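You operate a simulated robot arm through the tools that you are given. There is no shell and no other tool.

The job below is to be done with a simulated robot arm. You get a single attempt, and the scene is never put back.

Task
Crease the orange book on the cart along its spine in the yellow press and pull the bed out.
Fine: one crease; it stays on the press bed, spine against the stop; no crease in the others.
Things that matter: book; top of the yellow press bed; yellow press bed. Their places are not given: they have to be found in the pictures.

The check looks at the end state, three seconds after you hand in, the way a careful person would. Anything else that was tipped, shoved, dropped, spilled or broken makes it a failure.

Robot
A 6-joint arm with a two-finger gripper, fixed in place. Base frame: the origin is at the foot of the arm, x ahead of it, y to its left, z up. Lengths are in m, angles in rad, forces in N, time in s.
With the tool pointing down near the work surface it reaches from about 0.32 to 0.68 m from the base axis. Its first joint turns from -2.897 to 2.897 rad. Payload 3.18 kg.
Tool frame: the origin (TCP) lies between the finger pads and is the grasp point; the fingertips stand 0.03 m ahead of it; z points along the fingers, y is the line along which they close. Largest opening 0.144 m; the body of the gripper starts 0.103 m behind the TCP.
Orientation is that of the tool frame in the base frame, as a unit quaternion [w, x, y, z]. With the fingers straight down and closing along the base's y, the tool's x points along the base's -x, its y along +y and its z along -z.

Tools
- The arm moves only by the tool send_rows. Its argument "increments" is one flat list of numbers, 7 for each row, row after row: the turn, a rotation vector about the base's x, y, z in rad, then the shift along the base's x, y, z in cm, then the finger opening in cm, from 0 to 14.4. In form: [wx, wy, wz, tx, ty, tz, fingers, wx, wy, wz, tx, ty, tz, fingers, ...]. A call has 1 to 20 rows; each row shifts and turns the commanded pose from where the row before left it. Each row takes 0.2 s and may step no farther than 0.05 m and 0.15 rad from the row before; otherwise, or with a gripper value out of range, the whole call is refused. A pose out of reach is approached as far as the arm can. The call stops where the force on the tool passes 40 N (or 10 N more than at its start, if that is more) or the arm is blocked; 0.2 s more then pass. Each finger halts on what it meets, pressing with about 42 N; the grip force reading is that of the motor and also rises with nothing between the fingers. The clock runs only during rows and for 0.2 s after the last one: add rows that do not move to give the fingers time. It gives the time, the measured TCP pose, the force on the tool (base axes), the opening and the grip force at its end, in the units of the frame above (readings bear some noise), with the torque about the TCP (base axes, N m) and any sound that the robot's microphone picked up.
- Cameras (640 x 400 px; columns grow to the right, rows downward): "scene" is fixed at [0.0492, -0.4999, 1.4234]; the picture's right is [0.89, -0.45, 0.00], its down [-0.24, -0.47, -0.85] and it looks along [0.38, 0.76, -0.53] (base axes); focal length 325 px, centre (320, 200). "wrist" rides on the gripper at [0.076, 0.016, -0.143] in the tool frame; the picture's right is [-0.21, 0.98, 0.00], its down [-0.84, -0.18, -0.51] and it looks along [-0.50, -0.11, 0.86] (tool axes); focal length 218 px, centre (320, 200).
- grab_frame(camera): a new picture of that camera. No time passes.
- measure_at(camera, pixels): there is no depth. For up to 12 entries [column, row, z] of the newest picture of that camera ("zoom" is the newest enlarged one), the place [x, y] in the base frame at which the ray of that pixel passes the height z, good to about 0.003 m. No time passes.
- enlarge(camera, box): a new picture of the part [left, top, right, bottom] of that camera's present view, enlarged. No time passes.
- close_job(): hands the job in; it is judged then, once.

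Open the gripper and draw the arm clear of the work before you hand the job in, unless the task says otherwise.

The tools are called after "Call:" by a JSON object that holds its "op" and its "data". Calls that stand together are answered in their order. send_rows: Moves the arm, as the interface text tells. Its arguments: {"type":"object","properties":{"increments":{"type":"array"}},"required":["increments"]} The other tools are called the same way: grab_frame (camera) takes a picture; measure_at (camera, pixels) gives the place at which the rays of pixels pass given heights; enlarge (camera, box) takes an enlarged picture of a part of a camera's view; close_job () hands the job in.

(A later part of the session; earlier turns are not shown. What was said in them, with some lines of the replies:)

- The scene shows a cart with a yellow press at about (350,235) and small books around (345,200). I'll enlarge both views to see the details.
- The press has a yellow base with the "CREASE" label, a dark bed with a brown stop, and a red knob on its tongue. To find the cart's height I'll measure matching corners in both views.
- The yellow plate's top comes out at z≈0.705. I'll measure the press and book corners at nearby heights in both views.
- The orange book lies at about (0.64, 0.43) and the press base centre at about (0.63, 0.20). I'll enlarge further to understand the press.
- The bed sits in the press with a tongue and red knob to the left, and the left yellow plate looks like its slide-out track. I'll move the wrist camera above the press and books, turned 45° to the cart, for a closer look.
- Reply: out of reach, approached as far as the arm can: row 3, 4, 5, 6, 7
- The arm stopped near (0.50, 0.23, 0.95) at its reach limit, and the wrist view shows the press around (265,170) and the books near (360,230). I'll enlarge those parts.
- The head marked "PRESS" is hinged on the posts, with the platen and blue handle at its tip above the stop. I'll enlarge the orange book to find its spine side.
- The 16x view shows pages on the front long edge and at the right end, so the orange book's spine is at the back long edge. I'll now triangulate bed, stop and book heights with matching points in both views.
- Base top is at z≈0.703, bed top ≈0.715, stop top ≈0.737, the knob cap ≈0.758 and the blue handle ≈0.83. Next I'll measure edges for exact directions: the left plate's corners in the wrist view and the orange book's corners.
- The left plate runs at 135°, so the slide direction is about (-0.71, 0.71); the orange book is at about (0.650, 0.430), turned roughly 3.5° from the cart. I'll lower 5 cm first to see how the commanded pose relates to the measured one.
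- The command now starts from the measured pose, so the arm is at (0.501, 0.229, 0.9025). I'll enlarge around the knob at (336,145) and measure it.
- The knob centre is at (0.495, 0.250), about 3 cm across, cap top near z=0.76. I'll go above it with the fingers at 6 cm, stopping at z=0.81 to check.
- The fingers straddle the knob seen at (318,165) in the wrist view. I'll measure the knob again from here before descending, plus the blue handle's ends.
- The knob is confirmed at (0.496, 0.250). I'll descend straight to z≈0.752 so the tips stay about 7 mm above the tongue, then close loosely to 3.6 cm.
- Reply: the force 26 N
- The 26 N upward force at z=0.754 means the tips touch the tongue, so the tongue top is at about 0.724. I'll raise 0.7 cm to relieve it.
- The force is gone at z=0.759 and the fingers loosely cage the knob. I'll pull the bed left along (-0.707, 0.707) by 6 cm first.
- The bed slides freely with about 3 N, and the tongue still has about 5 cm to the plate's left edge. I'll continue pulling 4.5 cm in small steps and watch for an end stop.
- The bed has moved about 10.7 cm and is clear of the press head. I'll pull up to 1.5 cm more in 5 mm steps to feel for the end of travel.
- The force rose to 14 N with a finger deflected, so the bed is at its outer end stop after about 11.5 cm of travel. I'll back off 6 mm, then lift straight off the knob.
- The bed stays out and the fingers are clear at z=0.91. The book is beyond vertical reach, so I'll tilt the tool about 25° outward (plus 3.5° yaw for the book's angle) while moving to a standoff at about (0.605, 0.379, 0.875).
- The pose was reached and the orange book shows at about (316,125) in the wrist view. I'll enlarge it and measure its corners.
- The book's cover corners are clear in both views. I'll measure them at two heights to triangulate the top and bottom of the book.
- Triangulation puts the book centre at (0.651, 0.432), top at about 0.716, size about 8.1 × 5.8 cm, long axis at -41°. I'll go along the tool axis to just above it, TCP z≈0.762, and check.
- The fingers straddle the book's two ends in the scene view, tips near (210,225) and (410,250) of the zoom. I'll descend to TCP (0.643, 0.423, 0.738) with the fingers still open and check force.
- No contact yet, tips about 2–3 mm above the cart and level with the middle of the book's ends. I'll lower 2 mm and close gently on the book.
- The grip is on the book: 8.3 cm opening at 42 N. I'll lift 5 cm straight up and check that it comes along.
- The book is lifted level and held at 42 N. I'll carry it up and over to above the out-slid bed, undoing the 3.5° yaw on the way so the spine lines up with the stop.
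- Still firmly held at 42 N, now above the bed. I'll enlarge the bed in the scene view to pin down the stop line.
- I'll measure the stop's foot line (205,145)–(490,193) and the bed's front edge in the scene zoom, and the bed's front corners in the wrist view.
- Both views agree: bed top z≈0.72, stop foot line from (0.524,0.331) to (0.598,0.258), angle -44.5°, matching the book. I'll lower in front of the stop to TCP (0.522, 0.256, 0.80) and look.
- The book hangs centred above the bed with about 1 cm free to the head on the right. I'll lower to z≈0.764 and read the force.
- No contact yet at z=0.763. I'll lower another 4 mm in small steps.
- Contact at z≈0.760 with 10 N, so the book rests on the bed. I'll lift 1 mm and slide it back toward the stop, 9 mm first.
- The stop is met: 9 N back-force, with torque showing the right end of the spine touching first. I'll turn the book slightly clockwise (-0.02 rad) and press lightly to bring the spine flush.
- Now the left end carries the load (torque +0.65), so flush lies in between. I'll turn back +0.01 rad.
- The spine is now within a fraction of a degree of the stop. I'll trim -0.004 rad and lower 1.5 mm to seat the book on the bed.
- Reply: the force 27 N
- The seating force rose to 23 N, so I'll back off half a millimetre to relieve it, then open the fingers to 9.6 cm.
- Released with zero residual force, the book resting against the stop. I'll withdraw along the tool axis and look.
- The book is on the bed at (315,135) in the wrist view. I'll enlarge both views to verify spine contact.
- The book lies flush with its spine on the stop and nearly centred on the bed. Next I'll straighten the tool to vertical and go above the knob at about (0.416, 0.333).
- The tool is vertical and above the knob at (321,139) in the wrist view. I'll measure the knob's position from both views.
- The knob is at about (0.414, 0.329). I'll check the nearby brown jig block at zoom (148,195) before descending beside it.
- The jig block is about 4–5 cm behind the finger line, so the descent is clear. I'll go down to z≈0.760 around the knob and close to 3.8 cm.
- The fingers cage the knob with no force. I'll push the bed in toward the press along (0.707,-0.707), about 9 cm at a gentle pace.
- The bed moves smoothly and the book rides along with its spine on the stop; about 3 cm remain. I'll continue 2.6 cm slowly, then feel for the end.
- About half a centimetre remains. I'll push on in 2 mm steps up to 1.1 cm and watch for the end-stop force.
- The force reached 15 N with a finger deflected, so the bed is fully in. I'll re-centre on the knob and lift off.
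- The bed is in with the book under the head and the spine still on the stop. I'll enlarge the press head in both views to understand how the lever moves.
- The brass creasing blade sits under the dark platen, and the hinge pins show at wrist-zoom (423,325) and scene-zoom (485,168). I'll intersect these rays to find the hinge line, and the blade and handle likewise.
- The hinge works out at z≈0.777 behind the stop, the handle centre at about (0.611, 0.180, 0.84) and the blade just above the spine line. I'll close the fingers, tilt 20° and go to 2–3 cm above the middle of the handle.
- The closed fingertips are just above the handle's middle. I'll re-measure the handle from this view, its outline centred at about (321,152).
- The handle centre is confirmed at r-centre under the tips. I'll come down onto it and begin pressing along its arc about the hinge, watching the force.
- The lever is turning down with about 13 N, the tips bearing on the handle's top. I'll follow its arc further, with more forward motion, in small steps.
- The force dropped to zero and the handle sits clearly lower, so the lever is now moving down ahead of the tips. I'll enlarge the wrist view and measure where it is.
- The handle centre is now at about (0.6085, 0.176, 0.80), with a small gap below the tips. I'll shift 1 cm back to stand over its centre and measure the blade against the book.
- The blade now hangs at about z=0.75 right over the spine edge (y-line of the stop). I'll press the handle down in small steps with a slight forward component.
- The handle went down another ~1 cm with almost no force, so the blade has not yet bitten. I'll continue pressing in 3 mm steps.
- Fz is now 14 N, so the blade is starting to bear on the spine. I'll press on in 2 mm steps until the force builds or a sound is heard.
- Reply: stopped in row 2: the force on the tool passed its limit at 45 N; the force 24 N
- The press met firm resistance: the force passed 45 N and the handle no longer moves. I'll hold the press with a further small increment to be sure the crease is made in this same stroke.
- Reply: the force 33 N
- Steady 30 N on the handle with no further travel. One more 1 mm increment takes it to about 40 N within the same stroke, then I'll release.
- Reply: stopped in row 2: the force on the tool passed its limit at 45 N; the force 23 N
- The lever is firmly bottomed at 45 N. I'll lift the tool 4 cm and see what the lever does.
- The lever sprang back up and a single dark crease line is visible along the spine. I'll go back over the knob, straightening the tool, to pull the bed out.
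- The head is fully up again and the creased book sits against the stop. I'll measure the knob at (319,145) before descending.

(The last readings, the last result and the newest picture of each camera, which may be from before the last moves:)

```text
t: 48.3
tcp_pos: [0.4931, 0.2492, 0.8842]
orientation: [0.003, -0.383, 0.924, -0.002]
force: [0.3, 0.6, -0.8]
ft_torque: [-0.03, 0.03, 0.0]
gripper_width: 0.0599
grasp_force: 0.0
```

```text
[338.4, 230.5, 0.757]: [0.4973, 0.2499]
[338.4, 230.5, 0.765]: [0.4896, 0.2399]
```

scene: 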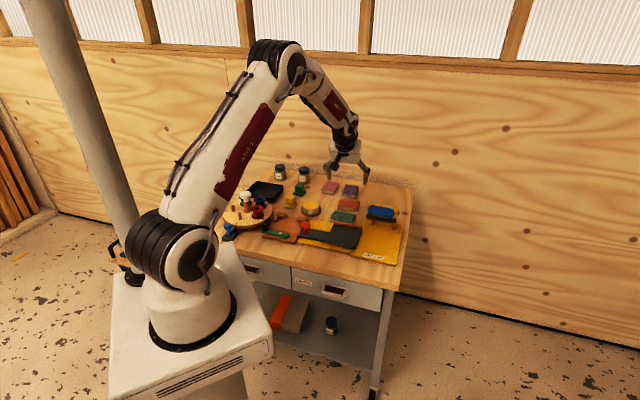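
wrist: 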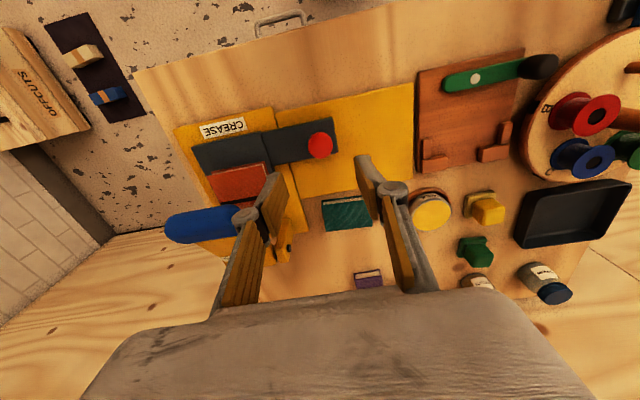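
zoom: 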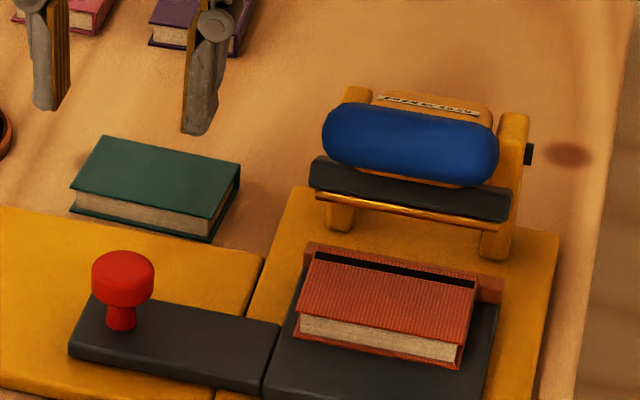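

The knob is at (0.4965, 0.248). I'll descend around it to z≈0.760 and close to 3.8 cm.

Call:
{"op": "send_rows", "data": {"increments": [0, 0, 0, 0.3, -0.1, -4, 6, 0, 0, 0, 0, 0, -4, 6, 0, 0, 0, 0, 0, -3, 6, 0, 0, 0, 0, 0, -1.4, 6, 0, 0, 0, 0, 0, 0, 4.6, 0, 0, 0, 0, 0, 0, 3.8, 0, 0, 0, 0, 0, 0, 3.8]}}

Call:
{"op": "grab_frame", "data": {"camera": "wrist"}}

```text
t: 49.9
tcp_pos: [0.5002, 0.2458, 0.7576]
orientation: [0.003, -0.384, 0.923, -0.001]
force: [-1.6, 2.1, -0.8]
ft_torque: [0.0, 0.01, -0.04]
gripper_width: 0.0398
grasp_force: 1.4
```

```text
taken
```

wrist: 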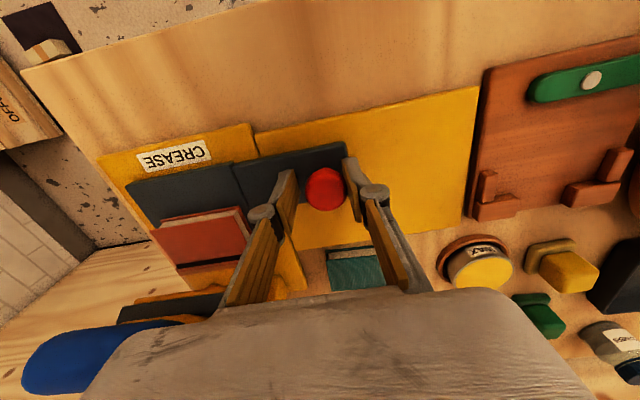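

The knob is caged again with a light touch on the left finger. I'll raise 2 mm and pull the bed out along (-0.707, 0.707), about 9 cm gently.

Call:
{"op": "send_rows", "data": {"increments": [0, 0, 0, -0.2, 0.2, 0.25, 3.8, 0, 0, 0, -0.35, 0.35, 0, 3.8, 0, 0, 0, -0.5, 0.5, 0, 3.8, 0, 0, 0, -0.6, 0.6, 0, 3.8, 0, 0, 0, -0.7, 0.7, 0, 3.8, 0, 0, 0, -0.7, 0.7, 0, 3.8, 0, 0, 0, -0.7, 0.7, 0, 3.8, 0, 0, 0, -0.7, 0.7, 0, 3.8, 0, 0, 0, -0.7, 0.7, 0, 3.8, 0, 0, 0, -0.6, 0.6, 0, 3.8, 0, 0, 0, -0.4, 0.4, 0, 3.8, 0, 0, 0, -0.2, 0.2, 0, 3.8, 0, 0, 0, 0, 0, 0, 3.8]}}

Call:
{"op": "grab_frame", "data": {"camera": "wrist"}}

Call:
{"op": "enlarge", "data": {"camera": "scene", "box": [290, 190, 410, 260]}}

```text
t: 52.7
tcp_pos: [0.4352, 0.3089, 0.7626]
orientation: [0.004, -0.384, 0.924, -0.003]
force: [2.2, -0.1, 0.2]
ft_torque: [-0.07, -0.05, -0.02]
gripper_width: 0.0395
grasp_force: 1.2
```

```text
taken
```

wrist: 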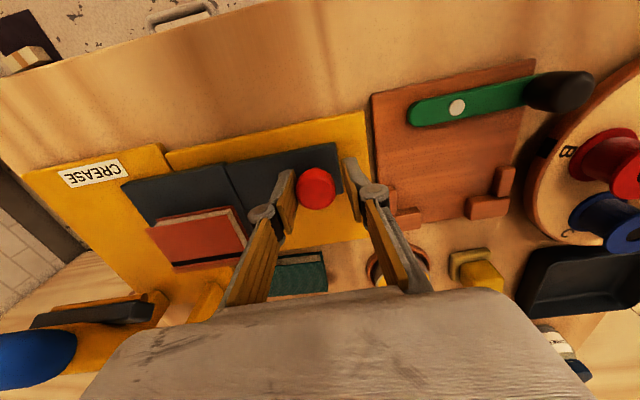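

```text
5.33 times, centred on (350, 225) of scene
```

zoom: 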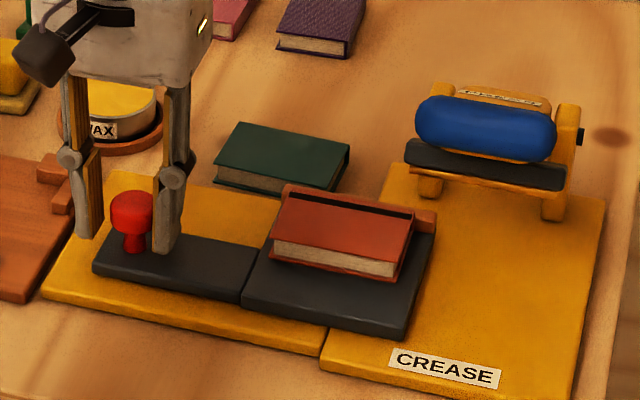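

The bed slides out with the book steady, about 3.5 cm left to the end. I'll continue 2.9 cm slowly.

Call:
{"op": "send_rows", "data": {"increments": [0, 0, 0, -0.25, 0.25, 0, 3.8, 0, 0, 0, -0.4, 0.4, 0, 3.8, 0, 0, 0, -0.4, 0.4, 0, 3.8, 0, 0, 0, -0.4, 0.4, 0, 3.8, 0, 0, 0, -0.35, 0.35, 0, 3.8, 0, 0, 0, -0.2, 0.2, 0, 3.8, 0, 0, 0, -0.1, 0.1, 0, 3.8, 0, 0, 0, 0, 0, 0, 3.8]}}

```text
t: 54.5
tcp_pos: [0.4135, 0.3304, 0.7632]
orientation: [0.004, -0.383, 0.924, -0.003]
force: [1.2, -1.9, 1.3]
ft_torque: [-0.06, -0.02, -0.04]
gripper_width: 0.0395
grasp_force: 0.8
```

Force is still just sliding friction. I'll feel for the end in 1.5–2 mm steps.

Call:
{"op": "send_rows", "data": {"increments": [0, 0, 0, -0.14, 0.14, 0, 3.8, 0, 0, 0, -0.14, 0.14, 0, 3.8, 0, 0, 0, -0.12, 0.12, 0, 3.8, 0, 0, 0, 0, 0, 0, 3.8]}}

```text
t: 55.5
tcp_pos: [0.4101, 0.3348, 0.7625]
orientation: [0.004, -0.383, 0.924, -0.002]
force: [3.8, -4.6, 0.1]
ft_torque: [-0.08, -0.06, -0.04]
gripper_width: 0.042
grasp_force: 3.1
```

The force is rising to 6 N with the finger deflecting; one more 2 mm step to confirm the end stop.

Call:
{"op": "send_rows", "data": {"increments": [0, 0, 0, -0.14, 0.14, 0, 3.8, 0, 0, 0, 0, 0, 0, 3.8]}}

```text
t: 56.1
tcp_pos: [0.4093, 0.3363, 0.7619]
orientation: [0.003, -0.384, 0.923, -0.002]
force: [5.1, -12.2, 3.5]
ft_torque: [-0.25, -0.14, -0.12]
gripper_width: 0.0455
grasp_force: 6.1
```

At 13 N the bed is at its outer stop. I'll re-centre on the knob, lift straight off and withdraw upward.

Call:
{"op": "send_rows", "data": {"increments": [0, 0, 0, 0.28, -0.28, 0, 4.2, 0, 0, 0, 0.27, -0.27, 0, 4.2, 0, 0, 0, 0, 0, 2, 4.2, 0, 0, 0, 0, 0, 4, 4.2, 0, 0, 0, 0, 0, 5, 5, 0, 0, 0, -1, 0, 4, 8, 0, 0, 0, 0, 0, 0, 10]}}

Call:
{"op": "grab_frame", "data": {"camera": "wrist"}}

Call:
{"op": "enlarge", "data": {"camera": "scene", "box": [290, 190, 410, 260]}}

```text
t: 57.7
tcp_pos: [0.4067, 0.3324, 0.9138]
orientation: [0.004, -0.383, 0.924, -0.003]
force: [0.2, -0.1, -0.1]
ft_torque: [0.01, 0.01, 0.01]
gripper_width: 0.1
grasp_force: 0.0
```

```text
taken
```

wrist: 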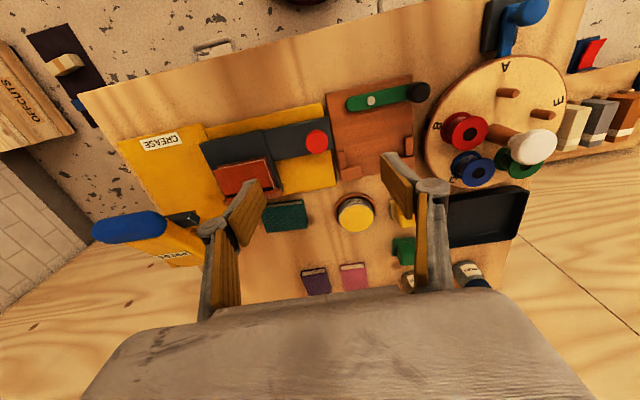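

```text
5.33 times, centred on (350, 225) of scene
```

zoom: 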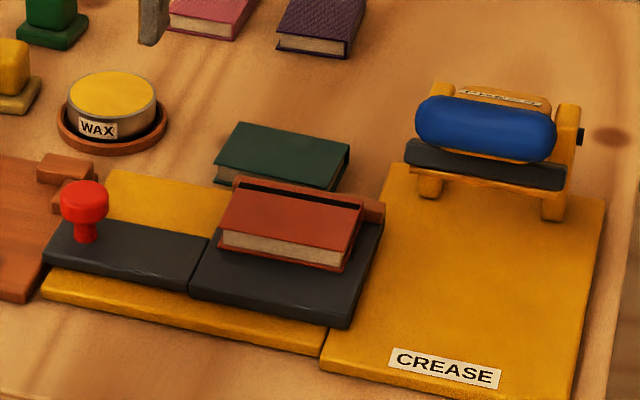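

The bed is out, carrying the creased book. I'll check the spine-to-stop contact close up and the other objects.

Call:
{"op": "enlarge", "data": {"camera": "scene", "box": [320, 212, 368, 246]}}

Call:
{"op": "enlarge", "data": {"camera": "wrist", "box": [180, 110, 320, 230]}}

Call:
{"op": "enlarge", "data": {"camera": "scene", "box": [215, 155, 415, 280]}}

```text
11.76 times, centred on (344, 229) of scene
```

zoom: 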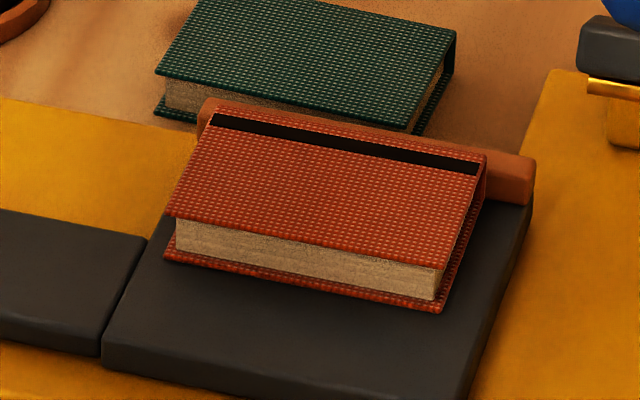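

```text
3.33 times, centred on (250, 170) of wrist
```

zoom: 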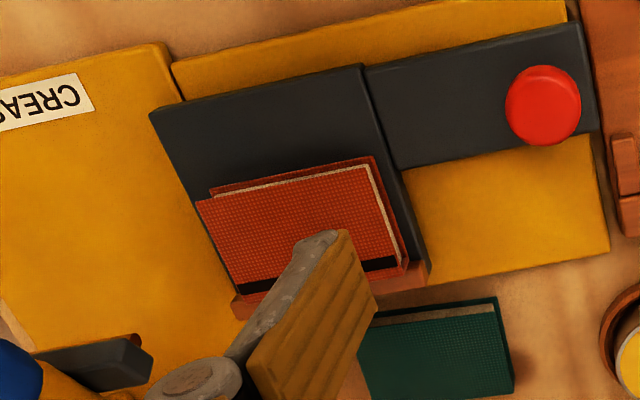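

```text
3.20 times, centred on (315, 218) of scene
```

zoom: 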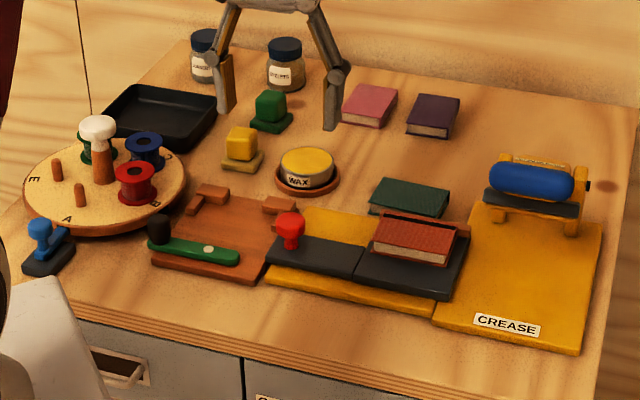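

A single dark crease runs along the spine and everything else on the cart stands as before. I'll move back a little to see the spine-stop line without the finger in the way.

Call:
{"op": "send_rows", "data": {"increments": [0, 0, 0, -1, -3.5, 0, 12, 0, 0, 0, -1, -3.5, 0, 14.4, 0, 0, 0, 0, -2, 0, 14.4, 0, 0, 0, 0, 0, 0, 14.4]}}

Call:
{"op": "enlarge", "data": {"camera": "wrist", "box": [190, 110, 400, 260]}}

Call:
{"op": "grab_frame", "data": {"camera": "wrist"}}

```text
t: 58.7
tcp_pos: [0.3852, 0.2411, 0.9128]
orientation: [0.004, -0.383, 0.924, -0.002]
force: [-0.2, -1.0, 0.4]
ft_torque: [0.01, -0.04, 0.01]
gripper_width: 0.1442
grasp_force: 0.0
```

```text
2.67 times, centred on (295, 185) of wrist
```

zoom: 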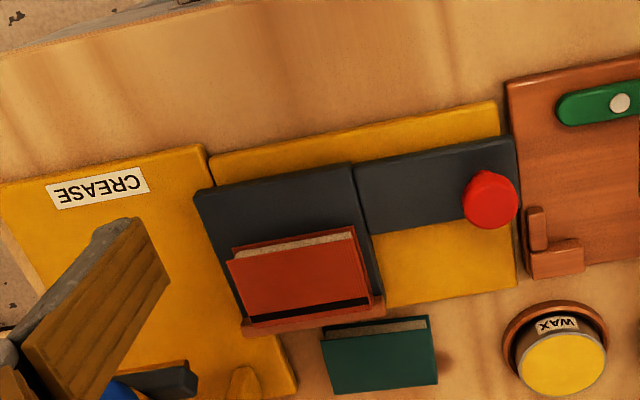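

```text
taken
```

wrist: 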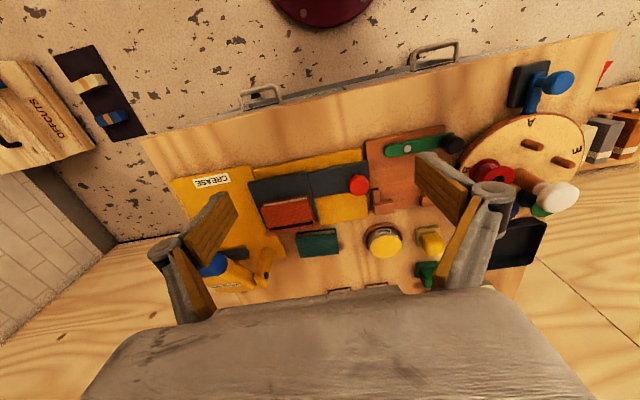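

Call:
{"op": "enlarge", "data": {"camera": "wrist", "box": [255, 170, 345, 250]}}

```text
5.00 times, centred on (300, 210) of wrist
```

zoom: 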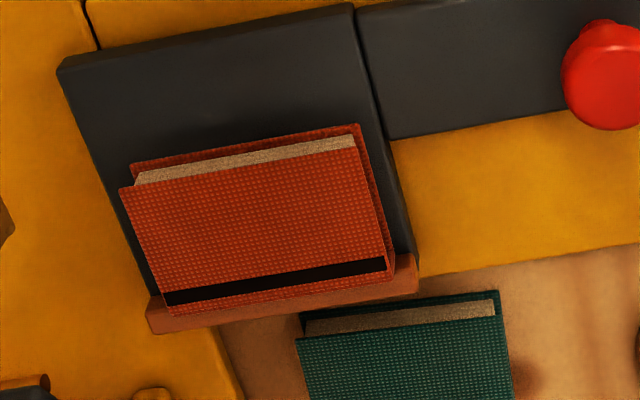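

The spine lies along the stop over its whole length, with one crease, and the bed is at its outer stop. I'll draw the arm further up and back, gripper open, and take a last look.

Call:
{"op": "send_rows", "data": {"increments": [0, 0, 0, -2, 0, 3.5, 14.4, 0, 0, 0, -3, 0, 3, 14.4, 0, 0, 0, -3.5, 0.5, 2.5, 14.4, 0, 0, 0, -3, 1, 0.5, 14.4, 0, 0, 0, 0, 0, 0, 14.4]}}

Call:
{"op": "grab_frame", "data": {"camera": "scene"}}

Call:
{"op": "enlarge", "data": {"camera": "scene", "box": [215, 155, 415, 280]}}

```text
t: 59.9
tcp_pos: [0.2705, 0.2561, 1.0064]
orientation: [0.004, -0.383, 0.924, -0.002]
force: [-0.3, 0.6, 0.5]
ft_torque: [0.0, -0.02, 0.03]
gripper_width: 0.144
grasp_force: 0.0
```

```text
taken
```

scene: 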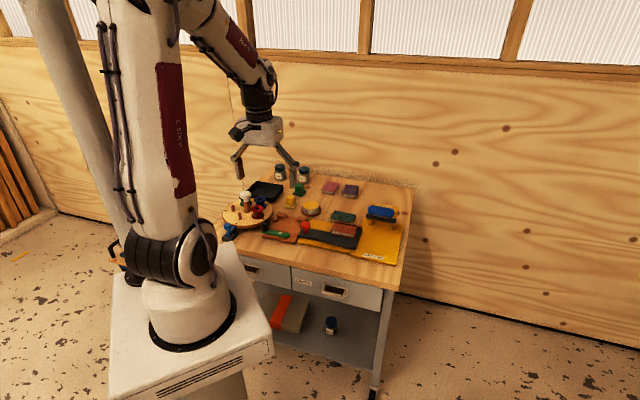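

```text
3.20 times, centred on (315, 218) of scene
```

zoom: 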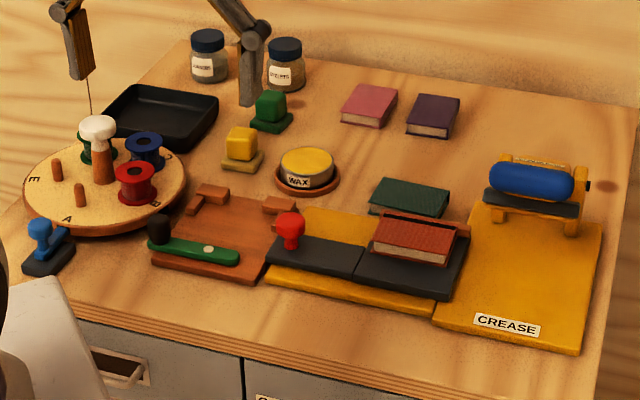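

The last picture shows the orange book on the pulled-out bed at (415,240) of the zoom, with one crease along its spine at the stop. The other books and tools are undisturbed, and the arm is clear with the gripper open, so I hand the job in.

Call:
{"op": "close_job", "data": {}}

```text
The job is handed in.
```

I creased the orange book along its spine in the yellow press, pulled the bed out to its end stop, and handed the job in.

- **Crease:** I pressed the lever down once, holding it in a single stroke until the force passed 45 N. The lever then sprang back up. The pictures show one dark crease line along the spine.
- **Book position:** The book is on the pulled-out bed. In the close-up pictures its spine lies along the stop for its whole length. I judged that contact from the pictures and from the force when I placed it, not by a direct measurement.
- **Everything else:** I did not touch the green, purple and pink books, and no crease shows on them. Nothing else on the cart looks moved in the last picture. The arm is clear with the gripper open.
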